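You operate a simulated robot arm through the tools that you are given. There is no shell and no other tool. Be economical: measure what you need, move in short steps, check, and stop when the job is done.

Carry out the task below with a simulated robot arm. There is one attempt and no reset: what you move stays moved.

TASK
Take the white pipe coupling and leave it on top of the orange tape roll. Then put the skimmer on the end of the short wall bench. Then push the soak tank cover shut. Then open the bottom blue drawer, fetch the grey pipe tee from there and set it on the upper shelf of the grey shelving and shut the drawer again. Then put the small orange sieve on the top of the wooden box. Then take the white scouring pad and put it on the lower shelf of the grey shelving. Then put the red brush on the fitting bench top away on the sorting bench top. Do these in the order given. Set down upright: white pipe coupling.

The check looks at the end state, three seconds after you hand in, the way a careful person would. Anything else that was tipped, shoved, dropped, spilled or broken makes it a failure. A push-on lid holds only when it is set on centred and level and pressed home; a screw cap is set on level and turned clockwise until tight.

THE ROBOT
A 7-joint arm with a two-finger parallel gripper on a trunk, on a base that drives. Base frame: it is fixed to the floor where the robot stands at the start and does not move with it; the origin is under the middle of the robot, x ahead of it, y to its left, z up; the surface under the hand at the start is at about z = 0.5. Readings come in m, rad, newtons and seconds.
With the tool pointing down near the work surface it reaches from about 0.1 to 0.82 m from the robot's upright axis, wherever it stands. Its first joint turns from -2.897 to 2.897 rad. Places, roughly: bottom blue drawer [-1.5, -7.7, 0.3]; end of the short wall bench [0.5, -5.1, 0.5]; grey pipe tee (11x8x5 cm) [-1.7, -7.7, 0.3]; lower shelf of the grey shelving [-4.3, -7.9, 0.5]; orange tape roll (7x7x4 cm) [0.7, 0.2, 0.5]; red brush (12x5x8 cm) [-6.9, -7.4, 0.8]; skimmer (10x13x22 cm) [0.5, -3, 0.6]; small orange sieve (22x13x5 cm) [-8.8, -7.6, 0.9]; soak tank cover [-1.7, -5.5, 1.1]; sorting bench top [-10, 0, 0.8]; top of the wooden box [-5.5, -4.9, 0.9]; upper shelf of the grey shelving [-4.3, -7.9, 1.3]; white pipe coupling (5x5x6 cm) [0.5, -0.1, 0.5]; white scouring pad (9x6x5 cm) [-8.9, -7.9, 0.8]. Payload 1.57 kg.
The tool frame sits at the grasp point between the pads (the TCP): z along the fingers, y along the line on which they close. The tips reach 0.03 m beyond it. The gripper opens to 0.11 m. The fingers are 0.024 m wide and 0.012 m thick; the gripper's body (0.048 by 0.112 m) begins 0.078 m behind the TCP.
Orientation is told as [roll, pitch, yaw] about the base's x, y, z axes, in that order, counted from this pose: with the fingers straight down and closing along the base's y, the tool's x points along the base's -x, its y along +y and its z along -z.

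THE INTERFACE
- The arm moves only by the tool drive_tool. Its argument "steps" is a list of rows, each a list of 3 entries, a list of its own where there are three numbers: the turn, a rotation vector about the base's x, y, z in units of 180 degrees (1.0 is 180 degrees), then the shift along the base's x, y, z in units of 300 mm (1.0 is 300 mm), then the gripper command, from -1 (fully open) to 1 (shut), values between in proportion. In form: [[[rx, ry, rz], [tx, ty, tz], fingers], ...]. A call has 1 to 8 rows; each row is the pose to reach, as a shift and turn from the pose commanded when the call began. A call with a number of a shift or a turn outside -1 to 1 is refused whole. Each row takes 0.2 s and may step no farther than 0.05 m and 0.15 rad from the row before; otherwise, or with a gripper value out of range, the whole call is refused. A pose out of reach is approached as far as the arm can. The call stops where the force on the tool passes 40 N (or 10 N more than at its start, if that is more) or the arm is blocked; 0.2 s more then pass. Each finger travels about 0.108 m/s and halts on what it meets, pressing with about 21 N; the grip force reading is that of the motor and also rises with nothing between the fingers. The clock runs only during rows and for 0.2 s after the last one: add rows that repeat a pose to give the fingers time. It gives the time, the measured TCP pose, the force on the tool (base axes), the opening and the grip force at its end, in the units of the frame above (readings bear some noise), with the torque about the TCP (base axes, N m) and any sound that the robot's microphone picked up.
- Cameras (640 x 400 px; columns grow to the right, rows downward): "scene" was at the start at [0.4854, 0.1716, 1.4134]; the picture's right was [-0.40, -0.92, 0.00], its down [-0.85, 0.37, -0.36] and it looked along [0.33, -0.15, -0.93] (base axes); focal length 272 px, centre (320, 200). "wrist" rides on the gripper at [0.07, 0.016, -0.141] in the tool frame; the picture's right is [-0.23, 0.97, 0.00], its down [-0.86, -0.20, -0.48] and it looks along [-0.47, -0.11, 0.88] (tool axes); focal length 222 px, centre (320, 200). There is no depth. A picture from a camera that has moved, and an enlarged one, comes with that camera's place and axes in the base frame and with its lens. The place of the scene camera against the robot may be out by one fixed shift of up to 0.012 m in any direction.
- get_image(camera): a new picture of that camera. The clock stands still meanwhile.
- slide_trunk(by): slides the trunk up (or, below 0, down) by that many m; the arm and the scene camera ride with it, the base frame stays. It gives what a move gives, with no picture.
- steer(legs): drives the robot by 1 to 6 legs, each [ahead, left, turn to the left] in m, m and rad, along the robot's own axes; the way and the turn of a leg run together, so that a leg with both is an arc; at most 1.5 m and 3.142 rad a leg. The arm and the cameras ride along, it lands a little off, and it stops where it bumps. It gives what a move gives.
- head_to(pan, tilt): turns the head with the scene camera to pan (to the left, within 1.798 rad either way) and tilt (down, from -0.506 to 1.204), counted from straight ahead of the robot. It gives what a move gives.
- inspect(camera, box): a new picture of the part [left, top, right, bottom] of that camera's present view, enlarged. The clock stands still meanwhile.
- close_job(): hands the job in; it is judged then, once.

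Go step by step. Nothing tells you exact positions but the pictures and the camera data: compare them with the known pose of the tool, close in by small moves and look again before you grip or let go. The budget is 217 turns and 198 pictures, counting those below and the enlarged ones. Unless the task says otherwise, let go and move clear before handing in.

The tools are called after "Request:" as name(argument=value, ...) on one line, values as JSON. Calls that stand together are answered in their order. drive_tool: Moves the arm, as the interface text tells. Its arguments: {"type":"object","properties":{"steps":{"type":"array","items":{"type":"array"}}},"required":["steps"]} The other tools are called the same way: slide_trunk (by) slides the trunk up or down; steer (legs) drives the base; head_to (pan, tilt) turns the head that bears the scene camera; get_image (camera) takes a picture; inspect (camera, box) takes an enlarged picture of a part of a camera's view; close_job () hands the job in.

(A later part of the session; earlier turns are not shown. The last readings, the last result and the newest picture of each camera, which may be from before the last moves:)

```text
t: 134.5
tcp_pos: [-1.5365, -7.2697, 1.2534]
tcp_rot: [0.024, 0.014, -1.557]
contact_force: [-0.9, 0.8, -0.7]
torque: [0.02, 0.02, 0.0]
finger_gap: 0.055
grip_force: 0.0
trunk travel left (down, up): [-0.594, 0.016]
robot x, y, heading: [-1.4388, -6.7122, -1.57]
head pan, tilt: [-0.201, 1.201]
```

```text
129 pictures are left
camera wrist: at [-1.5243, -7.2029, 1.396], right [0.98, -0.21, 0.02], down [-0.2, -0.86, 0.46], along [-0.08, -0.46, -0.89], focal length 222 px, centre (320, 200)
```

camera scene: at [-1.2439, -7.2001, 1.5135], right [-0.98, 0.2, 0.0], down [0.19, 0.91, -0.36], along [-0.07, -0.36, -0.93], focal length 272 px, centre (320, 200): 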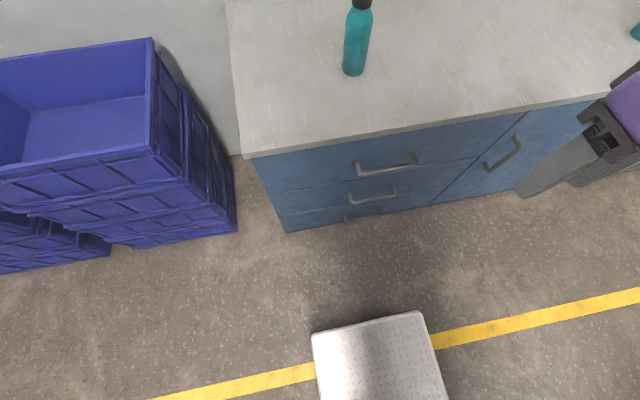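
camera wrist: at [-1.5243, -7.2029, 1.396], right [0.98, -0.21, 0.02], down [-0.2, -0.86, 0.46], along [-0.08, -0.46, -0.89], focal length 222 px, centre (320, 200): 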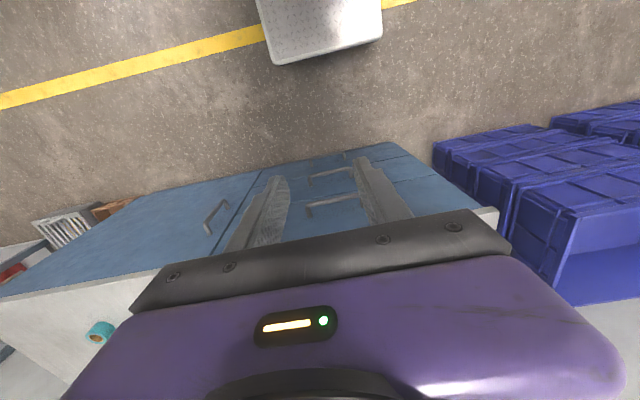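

The bottom handle is at about (-1.55, -7.59, 0.18), and I'll grip it with the tool pointing forward. I'll lower the trunk and rotate the tool to point at the drawers.

Request:
slide_trunk(by=-0.55)

Request:
drive_tool(steps=[[[-0.027, 0.027, 0.027], [0, 0, 0], 0], [[-0.054, 0.054, 0.054], [0, 0, 0], 0], [[-0.081, 0.081, 0.081], [0, 0, 0], 0], [[-0.108, 0.108, 0.108], [0, 0, 0], 0], [[-0.135, 0.135, 0.135], [0, 0, 0], 0], [[-0.162, 0.162, 0.162], [0, 0, 0], 0], [[-0.189, 0.189, 0.189], [0, 0, 0], 0], [[-0.2, 0.2, 0.2], [0, 0, 0], 0]])

Request:
drive_tool(steps=[[[-0.027, 0.027, 0.027], [0, 0, 0], 0], [[-0.054, 0.054, 0.054], [0, 0, 0], 0], [[-0.081, 0.081, 0.081], [0, 0, 0], 0], [[-0.108, 0.108, 0.108], [0, 0, 0], 0], [[-0.135, 0.135, 0.135], [0, 0, 0], 0], [[-0.162, 0.162, 0.162], [0, 0, 0], 0], [[-0.185, 0.185, 0.185], [0, 0, 0], 0]])

Request:
head_to(pan=-0.1, tilt=0.9)

Request:
get_image(camera="scene")

Request:
get_image(camera="wrist")

```text
refused: -0.55 is not a number from -0.4 to 0.4
```

```text
t: 136.3
tcp_pos: [-1.5682, -7.4604, 1.3034]
tcp_rot: [-0.794, -0.318, -0.749]
contact_force: [1.2, -1.0, 1.4]
torque: [0.03, 0.0, 0.01]
finger_gap: 0.0549
grip_force: 0.0
out of reach, approached as far as the arm can: row 1, 2, 3, 4, 5, 6, 7, 8
trunk travel left (down, up): [-0.594, 0.016]
robot x, y, heading: [-1.4404, -6.7146, -1.567]
head pan, tilt: [-0.201, 1.201]
```

```text
t: 137.9
tcp_pos: [-1.5771, -7.4782, 1.2869]
tcp_rot: [-1.548, 0.017, -0.012]
contact_force: [-0.3, 0.7, 0.0]
torque: [-0.03, 0.01, 0.03]
finger_gap: 0.0551
grip_force: 0.1
out of reach, approached as far as the arm can: row 1, 2, 3, 4, 5, 6, 7
trunk travel left (down, up): [-0.594, 0.016]
robot x, y, heading: [-1.4396, -6.7146, -1.571]
head pan, tilt: [-0.201, 1.201]
```

```text
t: 138.7
tcp_pos: [-1.5788, -7.4782, 1.2872]
tcp_rot: [-1.547, 0.013, -0.013]
contact_force: [-0.6, -0.4, 0.0]
torque: [0.0, -0.01, -0.03]
finger_gap: 0.055
grip_force: 0.1
trunk travel left (down, up): [-0.594, 0.016]
robot x, y, heading: [-1.4386, -6.7108, -1.571]
head pan, tilt: [-0.099, 0.901]
```

```text
128 pictures are left
camera scene: at [-1.2403, -7.2203, 1.5332], right [-0.99, 0.1, 0.0], down [0.08, 0.78, -0.62], along [-0.06, -0.62, -0.78], focal length 272 px, centre (320, 200)
```

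scene: 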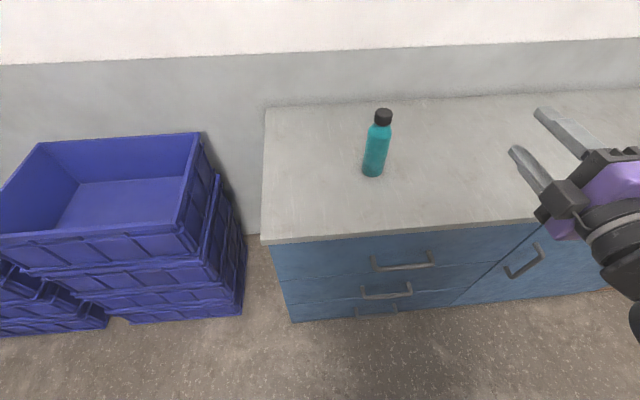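

```text
127 pictures are left
camera wrist: at [-1.6464, -7.3369, 1.2758], right [0.21, 0.02, -0.98], down [0.86, 0.46, 0.2], along [0.46, -0.89, 0.08], focal length 222 px, centre (320, 200)
```

wrist: 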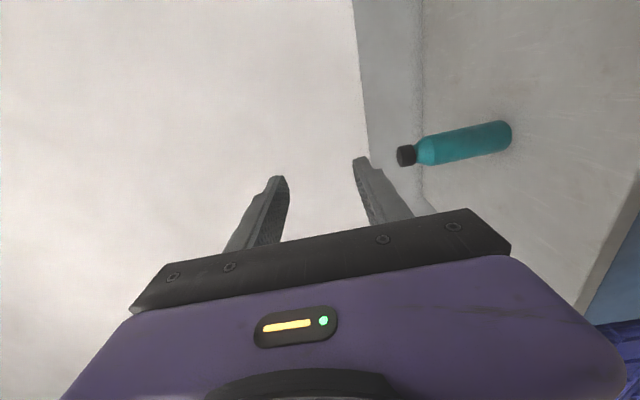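

The tool points forward now. I'll back off a little and lower the trunk in two slides.

Request:
steer(legs=[[-0.12, 0, 0]])

Request:
slide_trunk(by=-0.35)

Request:
slide_trunk(by=-0.24)

Request:
drive_tool(steps=[[[0, 0, 0], [0, 0, -0.15], 0], [[0, 0, 0], [0, 0, -0.3], 0], [[0, 0, 0], [0, 0, -0.45], 0], [[0, 0, 0], [0, 0, -0.6], 0], [[0, 0, 0], [0, 0, -0.75], 0], [[0, 0, 0], [0, 0, -0.9], 0], [[0, 0, 0], [0, 0, -1.0], 0]])

Request:
head_to(pan=-0.4, tilt=0.9)

Request:
get_image(camera="scene")

Request:
get_image(camera="wrist")

```text
t: 139.9
tcp_pos: [-1.5773, -7.354, 1.2872]
tcp_rot: [-1.548, 0.016, -0.01]
contact_force: [0.6, -0.4, 0.4]
torque: [-0.02, 0.02, 0.0]
finger_gap: 0.0549
grip_force: 0.0
trunk travel left (down, up): [-0.594, 0.016]
robot x, y, heading: [-1.4417, -6.5862, -1.569]
head pan, tilt: [-0.099, 0.901]
```

```text
t: 143.4
tcp_pos: [-1.5765, -7.3531, 0.9379]
tcp_rot: [-1.546, 0.018, -0.012]
contact_force: [-0.4, -0.5, 0.3]
torque: [-0.02, -0.03, -0.01]
finger_gap: 0.0548
grip_force: 0.0
trunk travel left (down, up): [-0.244, 0.366]
robot x, y, heading: [-1.4384, -6.5841, -1.572]
head pan, tilt: [-0.099, 0.901]
```

```text
t: 145.9
tcp_pos: [-1.5779, -7.3536, 0.6977]
tcp_rot: [-1.549, 0.017, -0.011]
contact_force: [-0.6, 0.5, 0.0]
torque: [-0.02, 0.0, -0.01]
finger_gap: 0.0552
grip_force: 0.0
trunk travel left (down, up): [-0.004, 0.606]
robot x, y, heading: [-1.4429, -6.5862, -1.57]
head pan, tilt: [-0.099, 0.901]
```

```text
t: 147.5
tcp_pos: [-1.5774, -7.3548, 0.4]
tcp_rot: [-1.547, 0.015, -0.01]
contact_force: [0.8, 0.7, 0.2]
torque: [0.01, 0.01, -0.07]
finger_gap: 0.0551
grip_force: 0.0
trunk travel left (down, up): [-0.004, 0.606]
robot x, y, heading: [-1.439, -6.5885, -1.57]
head pan, tilt: [-0.099, 0.901]
```

```text
t: 148.3
tcp_pos: [-1.5778, -7.3537, 0.3996]
tcp_rot: [-1.548, 0.015, -0.01]
contact_force: [1.0, -0.3, -0.7]
torque: [-0.03, -0.01, 0.02]
finger_gap: 0.0553
grip_force: 0.1
trunk travel left (down, up): [-0.004, 0.606]
robot x, y, heading: [-1.4424, -6.5881, -1.569]
head pan, tilt: [-0.4, 0.901]
```

```text
126 pictures are left
camera scene: at [-1.2617, -7.0896, 0.9432], right [-0.92, 0.39, 0.0], down [0.3, 0.72, -0.62], along [-0.24, -0.57, -0.78], focal length 272 px, centre (320, 200)
```

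scene: 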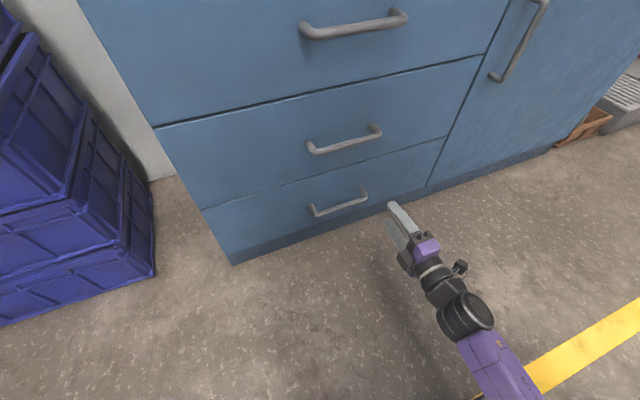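

```text
125 pictures are left
camera wrist: at [-1.6451, -7.2125, 0.3879], right [0.21, 0.02, -0.98], down [0.86, 0.46, 0.2], along [0.46, -0.89, 0.08], focal length 222 px, centre (320, 200)
```

wrist: 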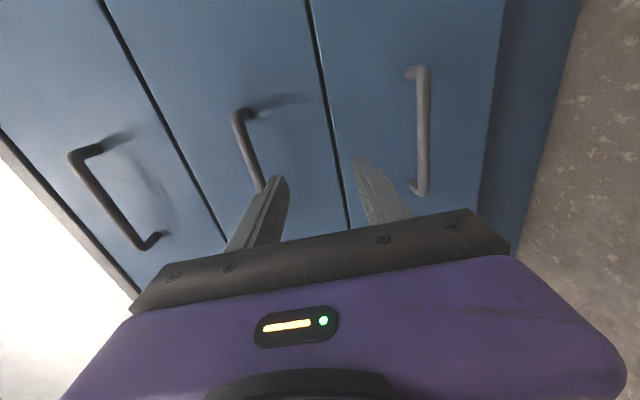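

Triangulated, the bottom handle bar is centred at (-1.535, -7.568, 0.236). I'll align the height and x, then drive forward.

Request:
drive_tool(steps=[[[0, 0, 0], [0.05, 0, -0.14], -0.2], [[0, 0, 0], [0.1, 0, -0.28], -0.2], [[0, 0, 0], [0.14, 0, -0.42], -0.2], [[0, 0, 0], [0.14, 0, -0.545], -0.2], [[0, 0, 0], [0.14, 0, -0.545], -0.2]])

Request:
steer(legs=[[0.15, 0, 0]])

Request:
get_image(camera="scene")

Request:
get_image(camera="wrist")

```text
t: 149.5
tcp_pos: [-1.5374, -7.351, 0.2353]
tcp_rot: [-1.551, 0.014, -0.011]
contact_force: [-0.7, 0.2, -0.4]
torque: [-0.01, 0.02, 0.0]
finger_gap: 0.0661
grip_force: 0.0
trunk travel left (down, up): [-0.004, 0.606]
robot x, y, heading: [-1.439, -6.5835, -1.574]
head pan, tilt: [-0.4, 0.901]
```

```text
t: 150.8
tcp_pos: [-1.5357, -7.504, 0.2361]
tcp_rot: [-1.547, 0.016, -0.01]
contact_force: [0.1, -1.7, -1.1]
torque: [0.02, 0.0, 0.01]
finger_gap: 0.066
grip_force: 0.0
trunk travel left (down, up): [-0.004, 0.606]
robot x, y, heading: [-1.4395, -6.7406, -1.574]
head pan, tilt: [-0.4, 0.901]
```

```text
124 pictures are left
camera scene: at [-1.261, -7.242, 0.9432], right [-0.92, 0.39, 0.0], down [0.3, 0.72, -0.62], along [-0.24, -0.57, -0.78], focal length 272 px, centre (320, 200)
```

scene: 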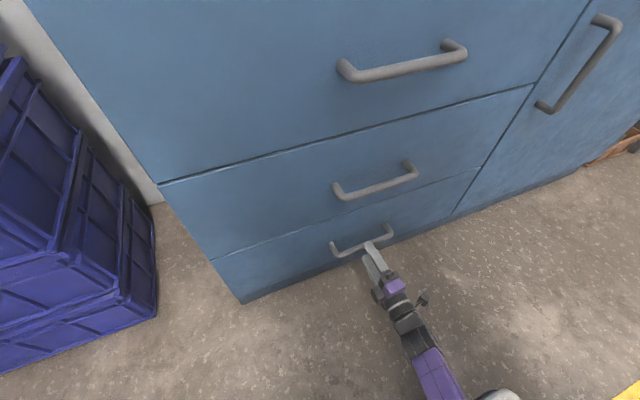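

```text
123 pictures are left
camera wrist: at [-1.6045, -7.3627, 0.2245], right [0.21, 0.02, -0.98], down [0.86, 0.47, 0.2], along [0.46, -0.88, 0.08], focal length 222 px, centre (320, 200)
```

wrist: 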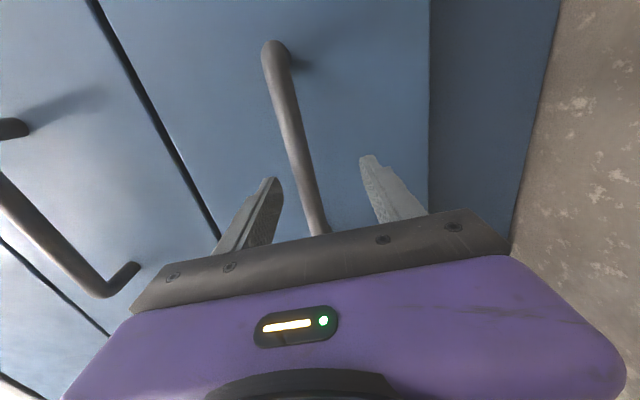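

The bar is about 1.2 cm higher than the tool. I'll raise, advance onto the bar and close.

Request:
drive_tool(steps=[[[0, 0, 0], [0, -0.03, 0.042], -0.2], [[0, 0, 0], [0, -0.1, 0.042], -0.2], [[0, 0, 0], [0, -0.175, 0.042], -0.2], [[0, 0, 0], [0, -0.175, 0.042], 0.3], [[0, 0, 0], [0, -0.175, 0.042], 0.8], [[0, 0, 0], [0, -0.175, 0.042], 1], [[0, 0, 0], [0, -0.175, 0.042], 1]])

Request:
get_image(camera="wrist")

Request:
inspect(camera="scene", box=[300, 200, 460, 300])

```text
t: 151.7
tcp_pos: [-1.5364, -7.5542, 0.2504]
tcp_rot: [-1.559, 0.012, -0.007]
contact_force: [1.8, 19.9, 19.2]
torque: [-1.39, -0.18, 0.3]
finger_gap: 0.056
grip_force: 9.8
trunk travel left (down, up): [-0.004, 0.606]
robot x, y, heading: [-1.4423, -6.7354, -1.571]
head pan, tilt: [-0.4, 0.901]
stopped in row 4: the force on the tool passed its limit at 51 N (the readings are from after the stop); the commanded pose is now the measured one
```

```text
122 pictures are left
camera wrist: at [-1.6051, -7.412, 0.2379], right [0.21, 0.01, -0.98], down [0.86, 0.47, 0.19], along [0.46, -0.88, 0.09], focal length 222 px, centre (320, 200)
```

wrist: 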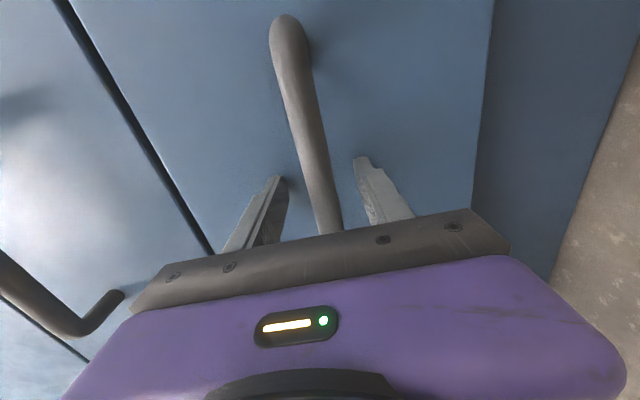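

```text
4.00 times, centred on (380, 250) of scene
camera zoom: at [-1.2609, -7.2411, 0.944], right [-0.92, 0.39, 0.0], down [0.3, 0.72, -0.62], along [-0.24, -0.57, -0.78], focal length 1089 px, centre (80, 0)
```

zoom: 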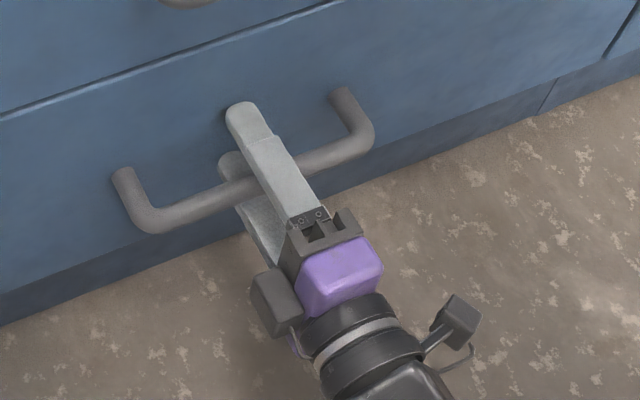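

The tips reached the drawer face. I'll back off 1 cm and close.

Request:
drive_tool(steps=[[[0, 0, 0], [0, 0.035, 0], 0], [[0, 0, 0], [0, 0.035, 0], 0.3], [[0, 0, 0], [0, 0.035, 0], 0.6], [[0, 0, 0], [0, 0.035, 0], 1], [[0, 0, 0], [0, 0.035, 0], 1]])

Request:
get_image(camera="wrist")

```text
t: 152.9
tcp_pos: [-1.5355, -7.5423, 0.2475]
tcp_rot: [-1.553, 0.012, -0.008]
contact_force: [0.1, 2.1, 4.5]
torque: [0.01, -0.86, 0.01]
finger_gap: 0.018
grip_force: 32.6
trunk travel left (down, up): [-0.004, 0.606]
robot x, y, heading: [-1.4396, -6.7407, -1.565]
head pan, tilt: [-0.4, 0.901]
```

```text
120 pictures are left
camera wrist: at [-1.6046, -7.4017, 0.2355], right [0.22, 0.02, -0.98], down [0.86, 0.47, 0.2], along [0.46, -0.88, 0.09], focal length 222 px, centre (320, 200)
```

wrist: 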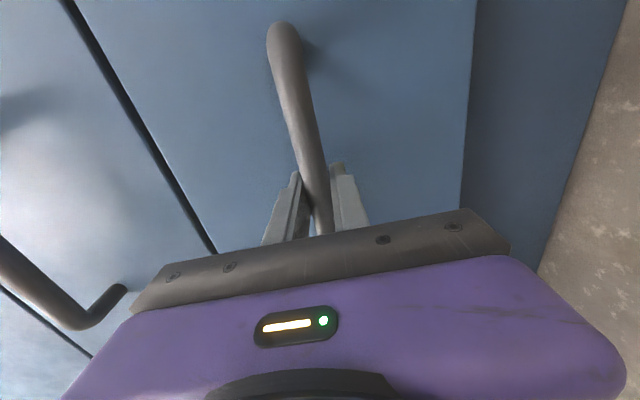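

Gripped. I'll pull the drawer open by backing the base.

Request:
steer(legs=[[-0.27, 0, 0]])

Request:
get_image(camera="scene")

```text
t: 154.8
tcp_pos: [-1.5352, -7.2692, 0.2488]
tcp_rot: [-1.552, 0.015, -0.005]
contact_force: [30.1, 0.4, 6.5]
torque: [0.05, -0.72, 0.13]
finger_gap: 0.0178
grip_force: 32.5
trunk travel left (down, up): [-0.004, 0.606]
robot x, y, heading: [-1.436, -6.4646, -1.572]
head pan, tilt: [-0.4, 0.901]
```

```text
119 pictures are left
camera scene: at [-1.2624, -6.9687, 0.9433], right [-0.92, 0.39, 0.0], down [0.31, 0.72, -0.62], along [-0.24, -0.57, -0.78], focal length 272 px, centre (320, 200)
```

scene: 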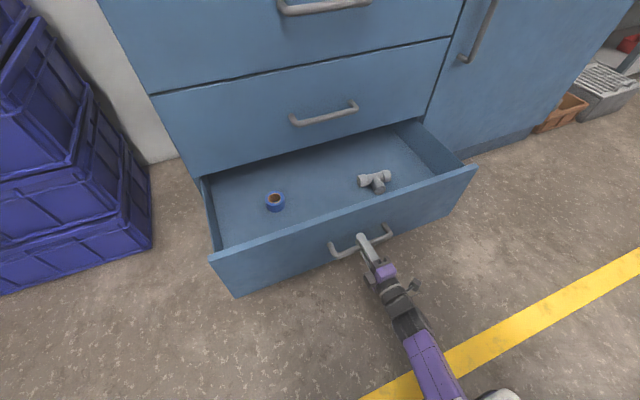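

The drawer is open 27 cm, and the tee lies at about (-1.74, -7.55). I'll pull it 9 cm further with the arm for hand clearance.

Request:
drive_tool(steps=[[[0, 0, 0], [0, 0.06, 0], 1], [[0, 0, 0], [0, 0.12, 0], 1], [[0, 0, 0], [0, 0.18, 0], 1], [[0, 0, 0], [0, 0.24, 0], 1], [[0, 0, 0], [0, 0.3, 0], 1]])

Request:
get_image(camera="scene")

```text
t: 156.1
tcp_pos: [-1.5336, -7.1802, 0.2482]
tcp_rot: [-1.55, 0.012, -0.006]
contact_force: [-1.3, 0.0, -4.7]
torque: [0.0, -0.89, -0.35]
finger_gap: 0.018
grip_force: 32.3
trunk travel left (down, up): [-0.004, 0.606]
robot x, y, heading: [-1.4399, -6.4664, -1.568]
head pan, tilt: [-0.4, 0.901]
```

```text
118 pictures are left
camera scene: at [-1.2625, -6.9689, 0.9431], right [-0.92, 0.39, 0.0], down [0.31, 0.72, -0.62], along [-0.24, -0.57, -0.78], focal length 272 px, centre (320, 200)
```

scene: 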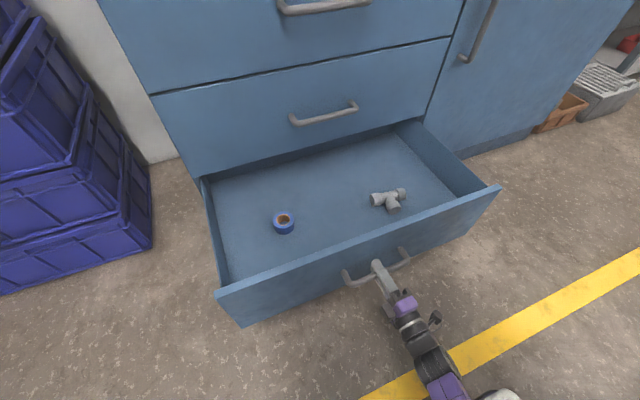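

The drawer is well open. I'll release the handle, retract and raise the arm.

Request:
drive_tool(steps=[[[0, 0, 0], [0, 0, 0], 0.4], [[0, 0, 0], [0, 0, 0], 0], [[0, 0, 0], [0, 0, 0], -0.4], [[0, 0, 0], [0, 0.1, 0], -0.4], [[0, 0, 0], [0, 0.2, 0], -0.4], [[0, 0, 0], [0, 0.27, 0], -0.4], [[0, 0, 0], [0, 0.27, 0], -0.4]])

Request:
get_image(camera="scene")

```text
t: 157.7
tcp_pos: [-1.5361, -7.0985, 0.2481]
tcp_rot: [-1.552, 0.015, -0.003]
contact_force: [0.4, -0.5, -0.2]
torque: [-0.01, 0.0, 0.0]
finger_gap: 0.077
grip_force: 0.0
trunk travel left (down, up): [-0.004, 0.606]
robot x, y, heading: [-1.4382, -6.4647, -1.57]
head pan, tilt: [-0.4, 0.901]
```

```text
117 pictures are left
camera scene: at [-1.2625, -6.9688, 0.9432], right [-0.92, 0.39, 0.0], down [0.31, 0.72, -0.62], along [-0.24, -0.57, -0.78], focal length 272 px, centre (320, 200)
```

scene: 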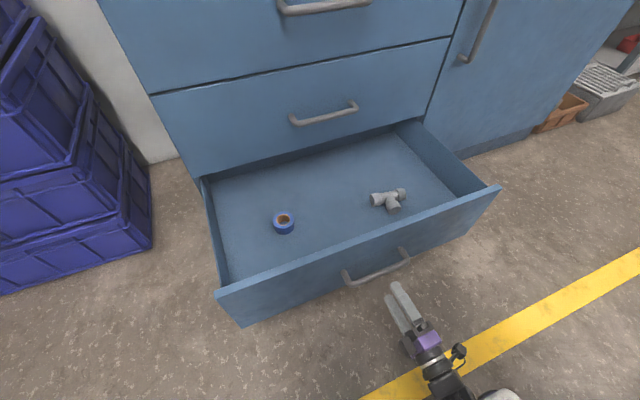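

Drawer free. I'll raise the trunk, turn the tool back to pointing down, and inspect the tee.

Request:
slide_trunk(by=0.35)

Request:
drive_tool(steps=[[[0.027, -0.027, -0.027], [0, 0, 0], -0.4], [[0.054, -0.054, -0.054], [0, 0, 0], -0.4], [[0.081, -0.081, -0.081], [0, 0, 0], -0.4], [[0.108, -0.108, -0.108], [0, 0, 0], -0.4], [[0.135, -0.135, -0.135], [0, 0, 0], -0.4], [[0.162, -0.162, -0.162], [0, 0, 0], -0.4], [[0.189, -0.189, -0.189], [0, 0, 0], -0.4], [[0.2, -0.2, -0.2], [0, 0, 0], -0.4]])

Request:
drive_tool(steps=[[[0.027, -0.027, -0.027], [0, 0, 0], -0.4], [[0.054, -0.054, -0.054], [0, 0, 0], -0.4], [[0.081, -0.081, -0.081], [0, 0, 0], -0.4], [[0.108, -0.108, -0.108], [0, 0, 0], -0.4], [[0.135, -0.135, -0.135], [0, 0, 0], -0.4], [[0.162, -0.162, -0.162], [0, 0, 0], -0.4], [[0.185, -0.185, -0.185], [0, 0, 0], -0.4]])

Request:
get_image(camera="wrist")

Request:
inspect(camera="scene", box=[330, 150, 570, 300])

```text
t: 161.1
tcp_pos: [-1.5354, -7.0985, 0.599]
tcp_rot: [-1.55, 0.014, -0.006]
contact_force: [-0.2, -0.6, -0.8]
torque: [-0.02, 0.02, 0.0]
finger_gap: 0.077
grip_force: 0.0
trunk travel left (down, up): [-0.354, 0.256]
robot x, y, heading: [-1.4382, -6.4687, -1.572]
head pan, tilt: [-0.4, 0.901]
```

```text
t: 162.9
tcp_pos: [-1.5344, -7.0981, 0.5982]
tcp_rot: [-0.732, -0.326, -0.813]
contact_force: [0.9, 0.9, -0.1]
torque: [0.0, 0.02, -0.03]
finger_gap: 0.0768
grip_force: 0.0
trunk travel left (down, up): [-0.354, 0.256]
robot x, y, heading: [-1.4388, -6.4634, -1.576]
head pan, tilt: [-0.4, 0.901]
```

```text
t: 164.5
tcp_pos: [-1.5356, -7.0971, 0.6]
tcp_rot: [0.02, 0.007, -1.559]
contact_force: [-0.1, -0.9, -0.1]
torque: [0.0, 0.01, -0.01]
finger_gap: 0.0768
grip_force: 0.1
trunk travel left (down, up): [-0.354, 0.256]
robot x, y, heading: [-1.4393, -6.4675, -1.574]
head pan, tilt: [-0.4, 0.901]
```

```text
116 pictures are left
camera wrist: at [-1.5224, -7.0304, 0.7416], right [0.98, -0.22, 0.02], down [-0.2, -0.86, 0.47], along [-0.08, -0.46, -0.88], focal length 222 px, centre (320, 200)
```

wrist: 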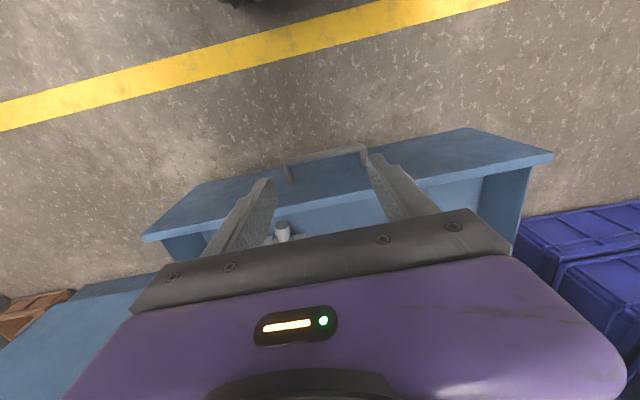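

```text
2.67 times, centred on (450, 225) of scene
camera zoom: at [-1.2623, -6.9687, 1.2933], right [-0.92, 0.39, 0.0], down [0.31, 0.72, -0.62], along [-0.24, -0.57, -0.78], focal length 726 px, centre (-27, 133)
```

zoom: 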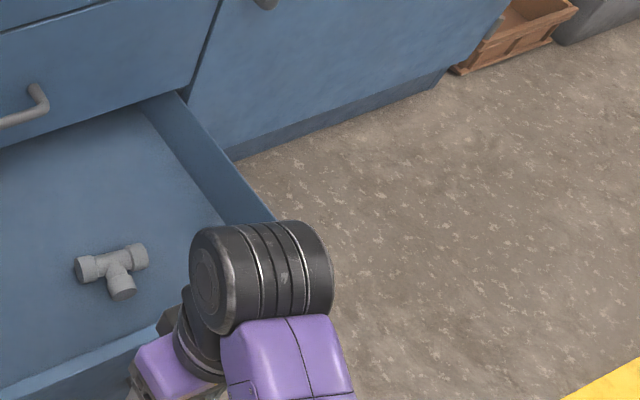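

The tee lies flat with its bar along x at about (-1.69, -7.40, 0.24) and its stem toward me. I'll grip the stem with the fingers closing along x. First I'll position the base.

Request:
steer(legs=[[0.13, -0.15, 0]])

Request:
drive_tool(steps=[[[-0.003, 0.003, -0.02], [0, -0.12, -0.05], -0.4], [[-0.003, 0.005, -0.04], [0, -0.24, -0.1], -0.4], [[-0.003, 0.006, -0.04], [0, -0.36, -0.15], -0.4], [[-0.003, 0.006, -0.04], [0, -0.45, -0.2], -0.4]])

Request:
get_image(camera="wrist")

Request:
get_image(camera="scene")

```text
t: 166.1
tcp_pos: [-1.6877, -7.2274, 0.5995]
tcp_rot: [0.02, 0.006, -1.564]
contact_force: [0.1, -0.1, -0.1]
torque: [-0.02, 0.03, -0.01]
finger_gap: 0.0772
grip_force: 0.0
trunk travel left (down, up): [-0.354, 0.256]
robot x, y, heading: [-1.586, -6.595, -1.573]
head pan, tilt: [-0.4, 0.901]
```

```text
t: 167.1
tcp_pos: [-1.6874, -7.3635, 0.5382]
tcp_rot: [0.001, -0.003, -1.688]
contact_force: [0.1, -0.5, 0.2]
torque: [-0.01, 0.02, 0.0]
finger_gap: 0.077
grip_force: 0.1
trunk travel left (down, up): [-0.354, 0.256]
robot x, y, heading: [-1.5877, -6.5977, -1.58]
head pan, tilt: [-0.4, 0.901]
```

```text
114 pictures are left
camera wrist: at [-1.663, -7.2956, 0.6797], right [0.94, -0.34, 0.0], down [-0.3, -0.82, 0.48], along [-0.16, -0.45, -0.88], focal length 222 px, centre (320, 200)
```

wrist: 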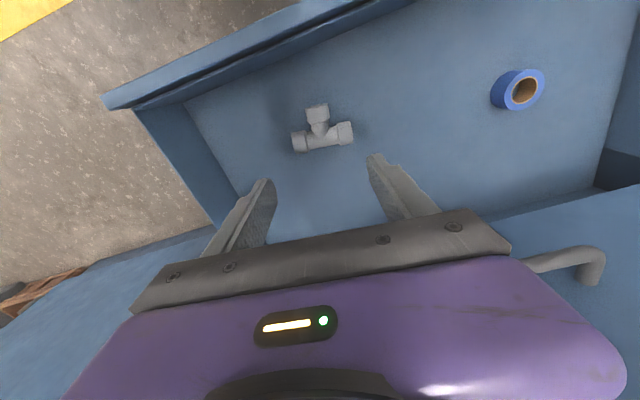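

```text
113 pictures are left
camera scene: at [-1.4142, -7.0991, 1.2933], right [-0.92, 0.4, 0.0], down [0.31, 0.72, -0.62], along [-0.25, -0.57, -0.78], focal length 272 px, centre (320, 200)
```

scene: 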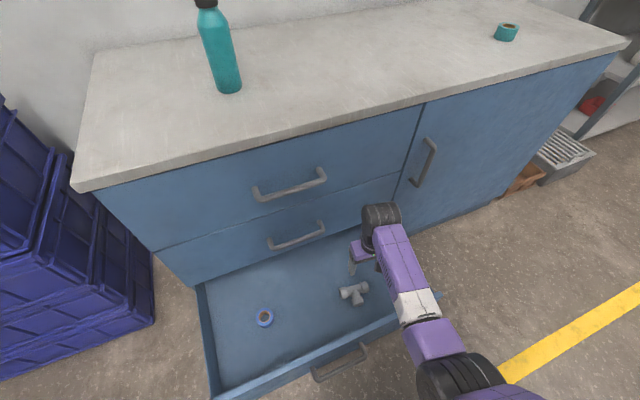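

The gripper is aligned over the stem at about (-1.688, -7.363). I'll lower the trunk 0.2 m and look again.

Request:
slide_trunk(by=-0.2)

Request:
get_image(camera="wrist")

Request:
get_image(camera="scene")

```text
t: 169.2
tcp_pos: [-1.6877, -7.3635, 0.34]
tcp_rot: [0.002, -0.006, -1.688]
contact_force: [1.0, 0.0, -0.5]
torque: [-0.03, 0.01, 0.04]
finger_gap: 0.077
grip_force: 0.2
trunk travel left (down, up): [-0.154, 0.456]
robot x, y, heading: [-1.59, -6.595, -1.58]
head pan, tilt: [-0.4, 0.901]
```

```text
112 pictures are left
camera wrist: at [-1.663, -7.2955, 0.4799], right [0.94, -0.34, 0.0], down [-0.3, -0.82, 0.48], along [-0.16, -0.45, -0.88], focal length 222 px, centre (320, 200)
```

wrist: 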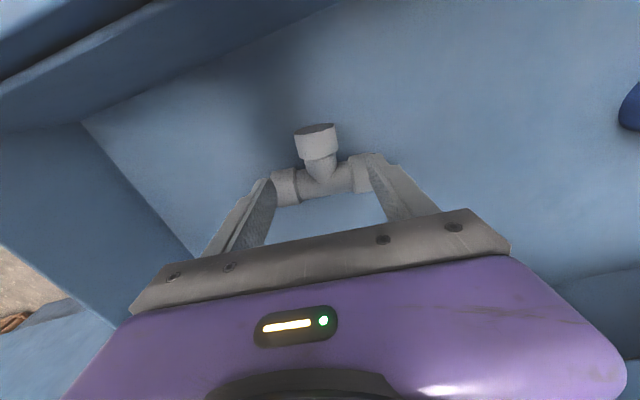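

```text
111 pictures are left
camera scene: at [-1.4142, -7.0993, 1.0933], right [-0.92, 0.4, 0.0], down [0.31, 0.72, -0.62], along [-0.25, -0.57, -0.78], focal length 272 px, centre (320, 200)
```

scene: 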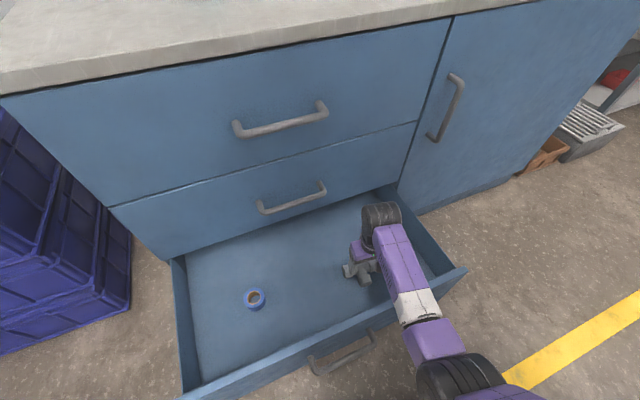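

The tee centre is at z ≈ 0.25. I'll descend around the stem and close.

Request:
drive_tool(steps=[[[0, 0, 0], [0, 0.015, -0.1], -0.4], [[0, 0, 0], [0, 0.015, -0.2], -0.4], [[0, 0, 0], [0, 0.015, -0.26], -0.4], [[0, 0, 0], [0, 0.015, -0.26], 0.1], [[0, 0, 0], [0, 0.015, -0.26], 0.6], [[0, 0, 0], [0, 0.015, -0.26], 1], [[0, 0, 0], [0, 0.015, -0.26], 1]])

Request:
get_image(camera="wrist")

```text
t: 169.8
tcp_pos: [-1.6896, -7.3721, 0.3038]
tcp_rot: [-0.002, -0.032, -1.686]
contact_force: [1.9, 0.4, 22.9]
torque: [-0.16, 0.89, 0.08]
finger_gap: 0.0755
grip_force: 0.1
trunk travel left (down, up): [-0.154, 0.456]
robot x, y, heading: [-1.5898, -6.5958, -1.578]
head pan, tilt: [-0.4, 0.901]
stopped in row 2: the force on the tool passed its limit at 68 N (the readings are from after the stop); the commanded pose is now the measured one
```

```text
110 pictures are left
camera wrist: at [-1.6648, -7.3011, 0.4432], right [0.94, -0.34, 0.01], down [-0.29, -0.81, 0.51], along [-0.17, -0.48, -0.86], focal length 222 px, centre (320, 200)
```

wrist: 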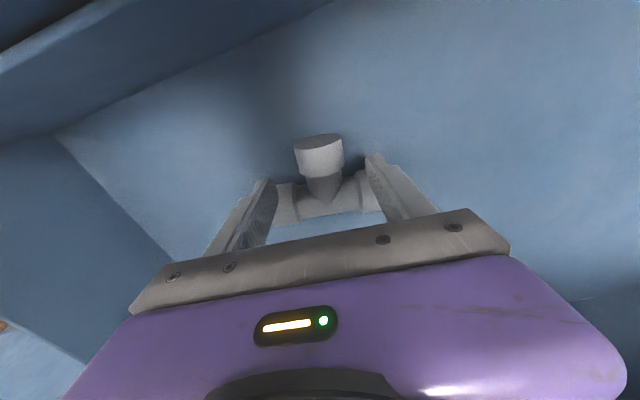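

The fingers landed on the tee's bar collars. I'll rise, move 2.5 cm toward the stem end and look.

Request:
drive_tool(steps=[[[0, 0, 0], [0, 0, 0.05], -0.4], [[0.008, -0.001, 0], [0, 0.04, 0.13], -0.3], [[0.008, -0.001, 0], [0.01, 0.09, 0.13], -0.3], [[0.008, -0.001, 0], [0.01, 0.09, 0.13], -0.3]])

Request:
get_image(camera="wrist")

```text
t: 170.8
tcp_pos: [-1.6877, -7.3402, 0.3399]
tcp_rot: [-0.003, -0.002, -1.685]
contact_force: [0.3, 0.0, -0.4]
torque: [0.01, -0.01, 0.01]
finger_gap: 0.0718
grip_force: 0.1
trunk travel left (down, up): [-0.154, 0.456]
robot x, y, heading: [-1.5864, -6.5948, -1.575]
head pan, tilt: [-0.4, 0.901]
```

```text
109 pictures are left
camera wrist: at [-1.6619, -7.2748, 0.4815], right [0.94, -0.34, 0.0], down [-0.3, -0.83, 0.48], along [-0.16, -0.45, -0.88], focal length 222 px, centre (320, 200)
```

wrist: 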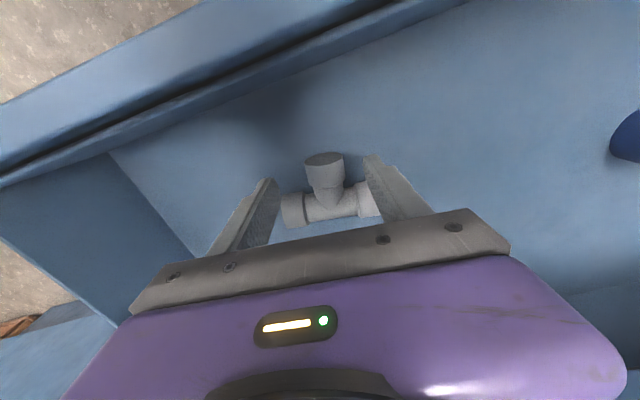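

The stem end is at y ≈ -7.343 and the bar's near side at -7.375. I'll descend at y = -7.356 with a narrower gap.

Request:
drive_tool(steps=[[[0, 0, 0], [0.005, -0.05, -0.06], -0.25], [[0, 0, 0], [0.005, -0.05, -0.13], -0.25], [[0, 0, 0], [0.005, -0.05, -0.2], -0.25], [[0, 0, 0], [0.005, -0.05, -0.25], -0.25], [[0, 0, 0], [0.005, -0.05, -0.25], 0.3], [[0, 0, 0], [0.005, -0.05, -0.25], 1], [[0, 0, 0], [0.005, -0.05, -0.25], 1]])

Request:
get_image(camera="wrist")

```text
t: 172.4
tcp_pos: [-1.6823, -7.3561, 0.2656]
tcp_rot: [-0.001, -0.002, -1.685]
contact_force: [0.3, -0.5, 0.3]
torque: [-0.02, -0.05, 0.0]
finger_gap: 0.0396
grip_force: 21.0
trunk travel left (down, up): [-0.154, 0.456]
robot x, y, heading: [-1.5909, -6.5975, -1.578]
head pan, tilt: [-0.4, 0.901]
```

```text
108 pictures are left
camera wrist: at [-1.6583, -7.2896, 0.4063], right [0.94, -0.34, 0.0], down [-0.3, -0.83, 0.48], along [-0.16, -0.45, -0.88], focal length 222 px, centre (320, 200)
```

wrist: 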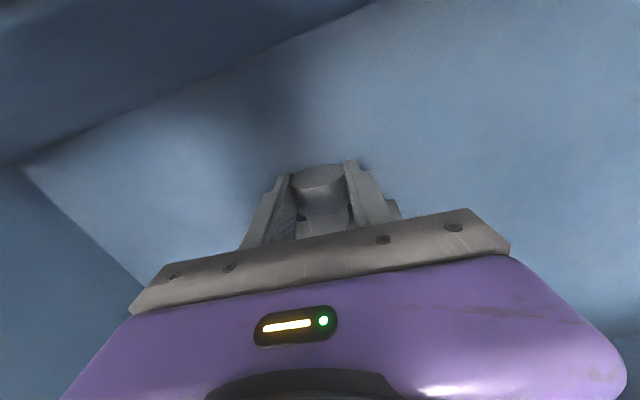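

The tee's stem is gripped. I'll lift it with the trunk.

Request:
slide_trunk(by=0.4)

Request:
get_image(camera="wrist")

Request:
get_image(camera="scene")

```text
t: 176.2
tcp_pos: [-1.6836, -7.3575, 0.6661]
tcp_rot: [-0.001, -0.001, -1.685]
contact_force: [0.3, -0.3, -0.2]
torque: [0.04, -0.01, -0.01]
finger_gap: 0.0396
grip_force: 20.9
trunk travel left (down, up): [-0.554, 0.056]
robot x, y, heading: [-1.5939, -6.5968, -1.575]
head pan, tilt: [-0.4, 0.901]
```

```text
107 pictures are left
camera wrist: at [-1.6583, -7.2897, 0.8063], right [0.94, -0.34, 0.0], down [-0.3, -0.83, 0.48], along [-0.16, -0.45, -0.88], focal length 222 px, centre (320, 200)
```

wrist: 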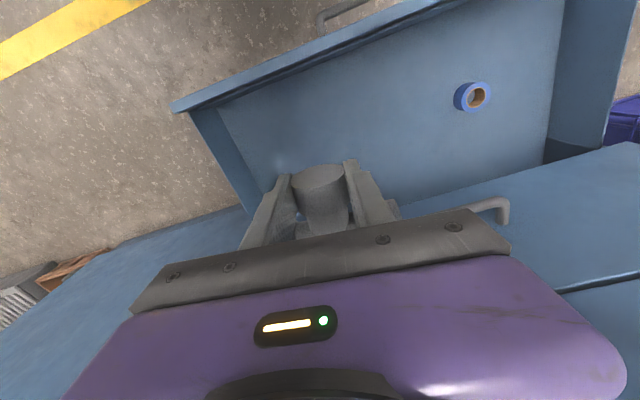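

```text
106 pictures are left
camera scene: at [-1.4142, -7.0993, 1.4932], right [-0.92, 0.4, 0.0], down [0.31, 0.72, -0.62], along [-0.25, -0.57, -0.78], focal length 272 px, centre (320, 200)
```

scene: 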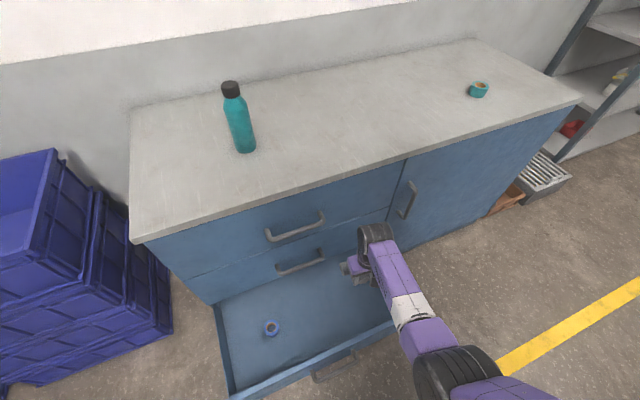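

The tee is secure. I'll retract and raise the arm, then look right along the route to the grey shelving.

Request:
drive_tool(steps=[[[0, 0, 0], [0, 0.1, 0.1], 1], [[0, 0, 0], [0, 0.2, 0.2], 1], [[0, 0, 0], [0, 0.3, 0.3], 1], [[0, 0, 0], [0.05, 0.4, 0.4], 1], [[0, 0, 0], [0.1, 0.5, 0.5], 1], [[0, 0, 0], [0.15, 0.6, 0.6], 1], [[0, 0, 0], [0.2, 0.65, 0.7], 1]])

Request:
head_to(pan=-1.2, tilt=0.5)

Request:
get_image(camera="scene")

```text
t: 177.8
tcp_pos: [-1.6222, -7.1568, 0.8662]
tcp_rot: [0.004, 0.008, -1.687]
contact_force: [0.8, 0.4, -0.6]
torque: [0.02, 0.03, 0.0]
finger_gap: 0.0396
grip_force: 21.1
out of reach, approached as far as the arm can: row 7
trunk travel left (down, up): [-0.554, 0.056]
robot x, y, heading: [-1.5891, -6.5984, -1.569]
head pan, tilt: [-0.4, 0.901]
```

```text
t: 178.9
tcp_pos: [-1.622, -7.1561, 0.8649]
tcp_rot: [0.006, 0.009, -1.692]
contact_force: [-1.0, -0.2, -1.7]
torque: [0.05, -0.01, 0.01]
finger_gap: 0.0395
grip_force: 20.7
trunk travel left (down, up): [-0.554, 0.056]
robot x, y, heading: [-1.5916, -6.5965, -1.577]
head pan, tilt: [-1.201, 0.499]
```

```text
105 pictures are left
camera scene: at [-1.4693, -7.0624, 1.5271], right [-0.36, 0.93, 0.0], down [0.45, 0.17, -0.88], along [-0.82, -0.31, -0.48], focal length 272 px, centre (320, 200)
```

scene: 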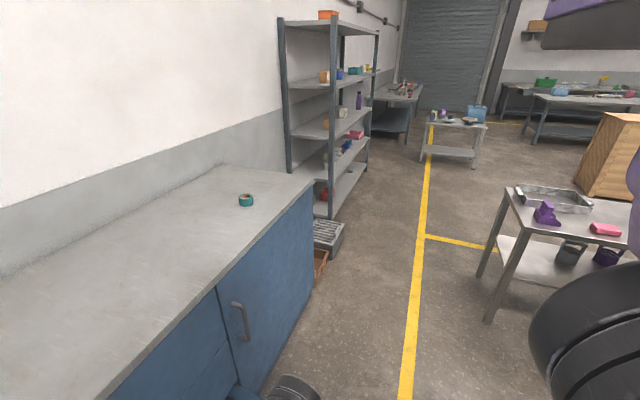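

The grey shelving spans x ≈ -3.8 to -5.2 with its front at y ≈ -7.78 and its upper shelf at z ≈ 1.31. A metal table at (-2.96, -6.45) narrows the aisle. I'll raise the arm and strafe in stages.

Request:
drive_tool(steps=[[[0, 0, 0], [0, 0, 0.15], 1], [[0, 0, 0], [0, 0, 0.3], 1], [[0, 0, 0], [0, 0, 0.45], 1], [[0, 0, 0], [0, 0, 0.6], 1], [[0, 0, 0], [0, 0, 0.75], 1], [[0, 0, 0], [0, 0, 0.9], 1]])

Request:
steer(legs=[[0, -0.75, 0], [0.33, 0, 0], [0, -0.9, 0]])

Request:
head_to(pan=-0.9, tilt=0.2)

Request:
get_image(camera="scene")

```text
t: 180.3
tcp_pos: [-1.6274, -7.1855, 1.1454]
tcp_rot: [-0.001, 0.002, -1.691]
contact_force: [3.4, -0.2, -0.7]
torque: [0.12, 0.26, 0.03]
finger_gap: 0.0395
grip_force: 20.8
out of reach, approached as far as the arm can: row 1, 2, 4, 5, 6
trunk travel left (down, up): [-0.554, 0.056]
robot x, y, heading: [-1.5879, -6.5971, -1.583]
head pan, tilt: [-1.201, 0.499]
```

```text
t: 190.7
tcp_pos: [-3.3045, -7.5081, 1.146]
tcp_rot: [-0.001, 0.001, -1.684]
contact_force: [-0.6, 0.5, 0.0]
torque: [0.03, 0.03, -0.01]
finger_gap: 0.0395
grip_force: 21.1
trunk travel left (down, up): [-0.554, 0.056]
robot x, y, heading: [-3.2675, -6.9157, -1.571]
head pan, tilt: [-1.201, 0.499]
```

```text
t: 191.5
tcp_pos: [-3.3057, -7.5085, 1.1467]
tcp_rot: [-0.002, 0.001, -1.682]
contact_force: [0.9, 0.3, 0.1]
torque: [0.04, 0.01, 0.03]
finger_gap: 0.0395
grip_force: 20.8
trunk travel left (down, up): [-0.554, 0.056]
robot x, y, heading: [-3.2702, -6.916, -1.573]
head pan, tilt: [-0.901, 0.201]
```

```text
104 pictures are left
camera scene: at [-3.1352, -7.41, 1.5547], right [-0.62, 0.79, 0.0], down [0.16, 0.12, -0.98], along [-0.77, -0.61, -0.2], focal length 272 px, centre (320, 200)
```

scene: 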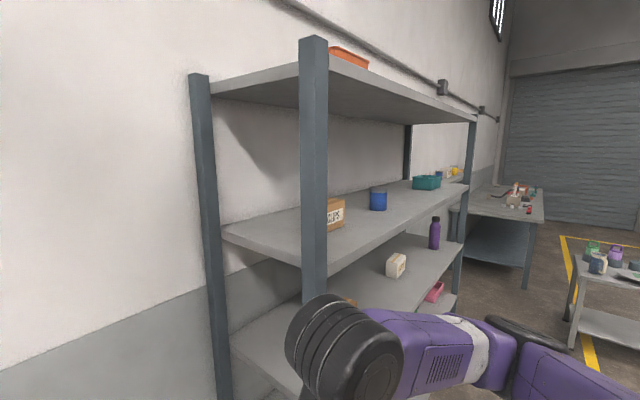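

A free spot on the upper shelf lies between the blue mug (x -4.06) and the teal bin (x -4.66), and the shelf front is at y ≈ -7.70. I'll strafe there and raise.

Request:
slide_trunk(by=0.055)

Request:
steer(legs=[[0, -1.06, 0]])

Request:
head_to(pan=0.1, tilt=0.3)

Request:
get_image(camera="scene")

```text
t: 192.4
tcp_pos: [-3.3056, -7.5085, 1.1999]
tcp_rot: [-0.003, 0.0, -1.683]
contact_force: [-0.4, -0.5, -0.7]
torque: [0.03, 0.03, -0.03]
finger_gap: 0.0395
grip_force: 21.2
trunk travel left (down, up): [-0.609, 0.001]
robot x, y, heading: [-3.2681, -6.9158, -1.567]
head pan, tilt: [-0.901, 0.201]
```

```text
t: 197.9
tcp_pos: [-4.3602, -7.511, 1.2008]
tcp_rot: [-0.001, -0.001, -1.678]
contact_force: [-0.2, -0.1, -1.3]
torque: [0.03, 0.03, 0.01]
finger_gap: 0.0398
grip_force: 20.9
trunk travel left (down, up): [-0.609, 0.001]
robot x, y, heading: [-4.3209, -6.9199, -1.567]
head pan, tilt: [-0.901, 0.201]
```

```text
t: 199.1
tcp_pos: [-4.3593, -7.5106, 1.2009]
tcp_rot: [-0.002, 0.0, -1.678]
contact_force: [-0.1, -0.1, -0.3]
torque: [0.06, 0.0, 0.0]
finger_gap: 0.0398
grip_force: 21.5
trunk travel left (down, up): [-0.609, 0.001]
robot x, y, heading: [-4.3258, -6.9218, -1.565]
head pan, tilt: [0.099, 0.3]
```

```text
103 pictures are left
camera scene: at [-4.108, -7.445, 1.6005], right [-0.99, -0.1, 0.0], down [-0.03, 0.29, -0.96], along [0.1, -0.95, -0.3], focal length 272 px, centre (320, 200)
```

scene: 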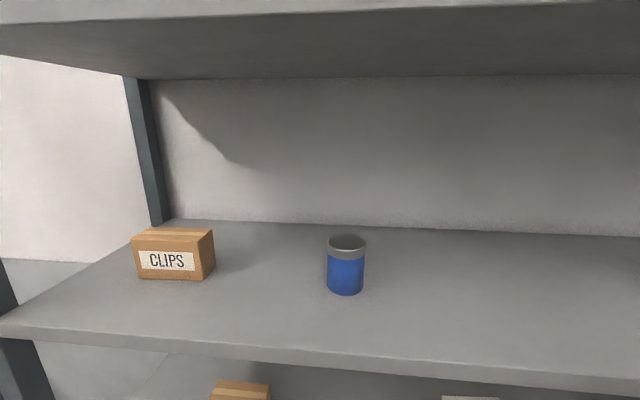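

I'll raise the arm here first, in front of the shelf edge.

Request:
drive_tool(steps=[[[0, 0, 0], [0, -0.05, 0.12], 1], [[0, 0, 0], [0, -0.1, 0.24], 1], [[0, 0, 0], [0, -0.15, 0.36], 1], [[0, 0, 0], [0, -0.2, 0.48], 1], [[0, 0, 0], [0, -0.2, 0.6], 1], [[0, 0, 0], [0, -0.2, 0.7], 1], [[0, 0, 0], [0, -0.2, 0.7], 1]])

Request:
head_to(pan=-0.4, tilt=0.4)

Request:
get_image(camera="scene")

Request:
get_image(camera="wrist")

```text
t: 200.7
tcp_pos: [-4.36, -7.5665, 1.3207]
tcp_rot: [0.003, -0.002, -1.675]
contact_force: [0.5, -0.2, 0.0]
torque: [0.01, -0.03, -0.02]
finger_gap: 0.0397
grip_force: 20.8
out of reach, approached as far as the arm can: row 4, 5, 6, 7
trunk travel left (down, up): [-0.609, 0.001]
robot x, y, heading: [-4.3287, -6.9216, -1.566]
head pan, tilt: [0.099, 0.3]
```

```text
t: 201.7
tcp_pos: [-4.36, -7.5668, 1.3214]
tcp_rot: [0.003, -0.002, -1.676]
contact_force: [0.0, 0.0, -0.8]
torque: [0.03, 0.01, -0.01]
finger_gap: 0.0396
grip_force: 21.3
trunk travel left (down, up): [-0.609, 0.001]
robot x, y, heading: [-4.3283, -6.9213, -1.569]
head pan, tilt: [-0.4, 0.4]
```

```text
102 pictures are left
camera scene: at [-4.1532, -7.4376, 1.5912], right [-0.92, 0.38, 0.0], down [0.15, 0.36, -0.92], along [-0.35, -0.85, -0.39], focal length 272 px, centre (320, 200)
```

scene: 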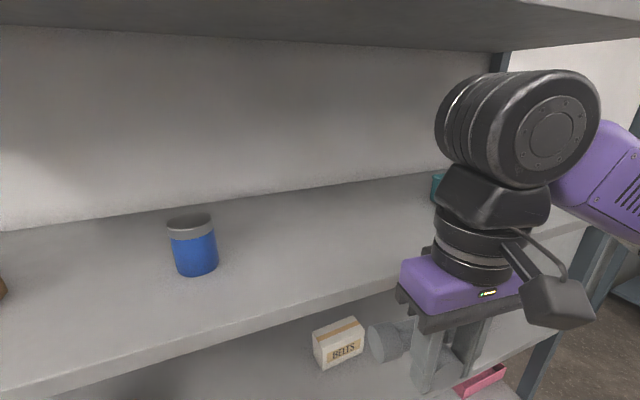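

```text
101 pictures are left
camera wrist: at [-4.3368, -7.4998, 1.4623], right [0.94, -0.33, 0.0], down [-0.29, -0.83, 0.48], along [-0.15, -0.45, -0.88], focal length 222 px, centre (320, 200)
```

wrist: 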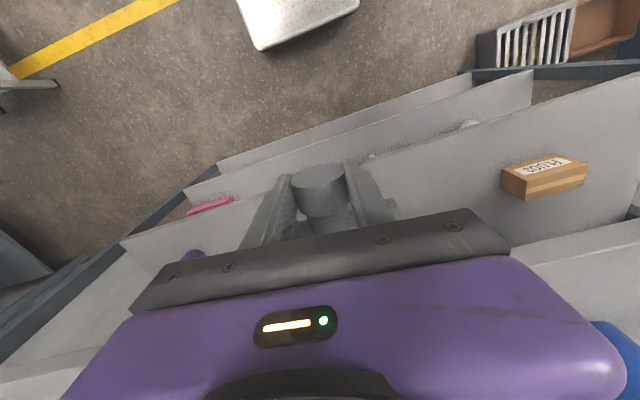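

The arm's height limit grows with reach. I'll back the base 8 cm, extend further and raise.

Request:
steer(legs=[[-0.08, 0, 0]])

Request:
drive_tool(steps=[[[0, 0, 0], [0, -0.15, 0], 1], [[0, 0, 0], [0, -0.3, 0.05], 1], [[0, 0, 0], [0, -0.4, 0.15], 1], [[0, 0, 0], [0, -0.42, 0.25], 1], [[0, 0, 0], [0, -0.42, 0.35], 1], [[0, 0, 0], [0, -0.42, 0.35], 1]])

```text
t: 202.7
tcp_pos: [-4.3594, -7.4882, 1.3209]
tcp_rot: [0.004, -0.001, -1.678]
contact_force: [-0.3, 0.4, -0.7]
torque: [0.04, 0.01, 0.0]
finger_gap: 0.0393
grip_force: 20.6
trunk travel left (down, up): [-0.609, 0.001]
robot x, y, heading: [-4.3243, -6.8381, -1.567]
head pan, tilt: [-0.4, 0.4]
```

```text
t: 204.1
tcp_pos: [-4.3598, -7.6051, 1.3133]
tcp_rot: [0.007, -0.002, -1.678]
contact_force: [0.0, -0.1, -0.4]
torque: [0.02, 0.01, -0.01]
finger_gap: 0.0399
grip_force: 20.9
out of reach, approached as far as the arm can: row 2, 3, 4, 5, 6
trunk travel left (down, up): [-0.609, 0.001]
robot x, y, heading: [-4.3313, -6.8385, -1.564]
head pan, tilt: [-0.4, 0.4]
```

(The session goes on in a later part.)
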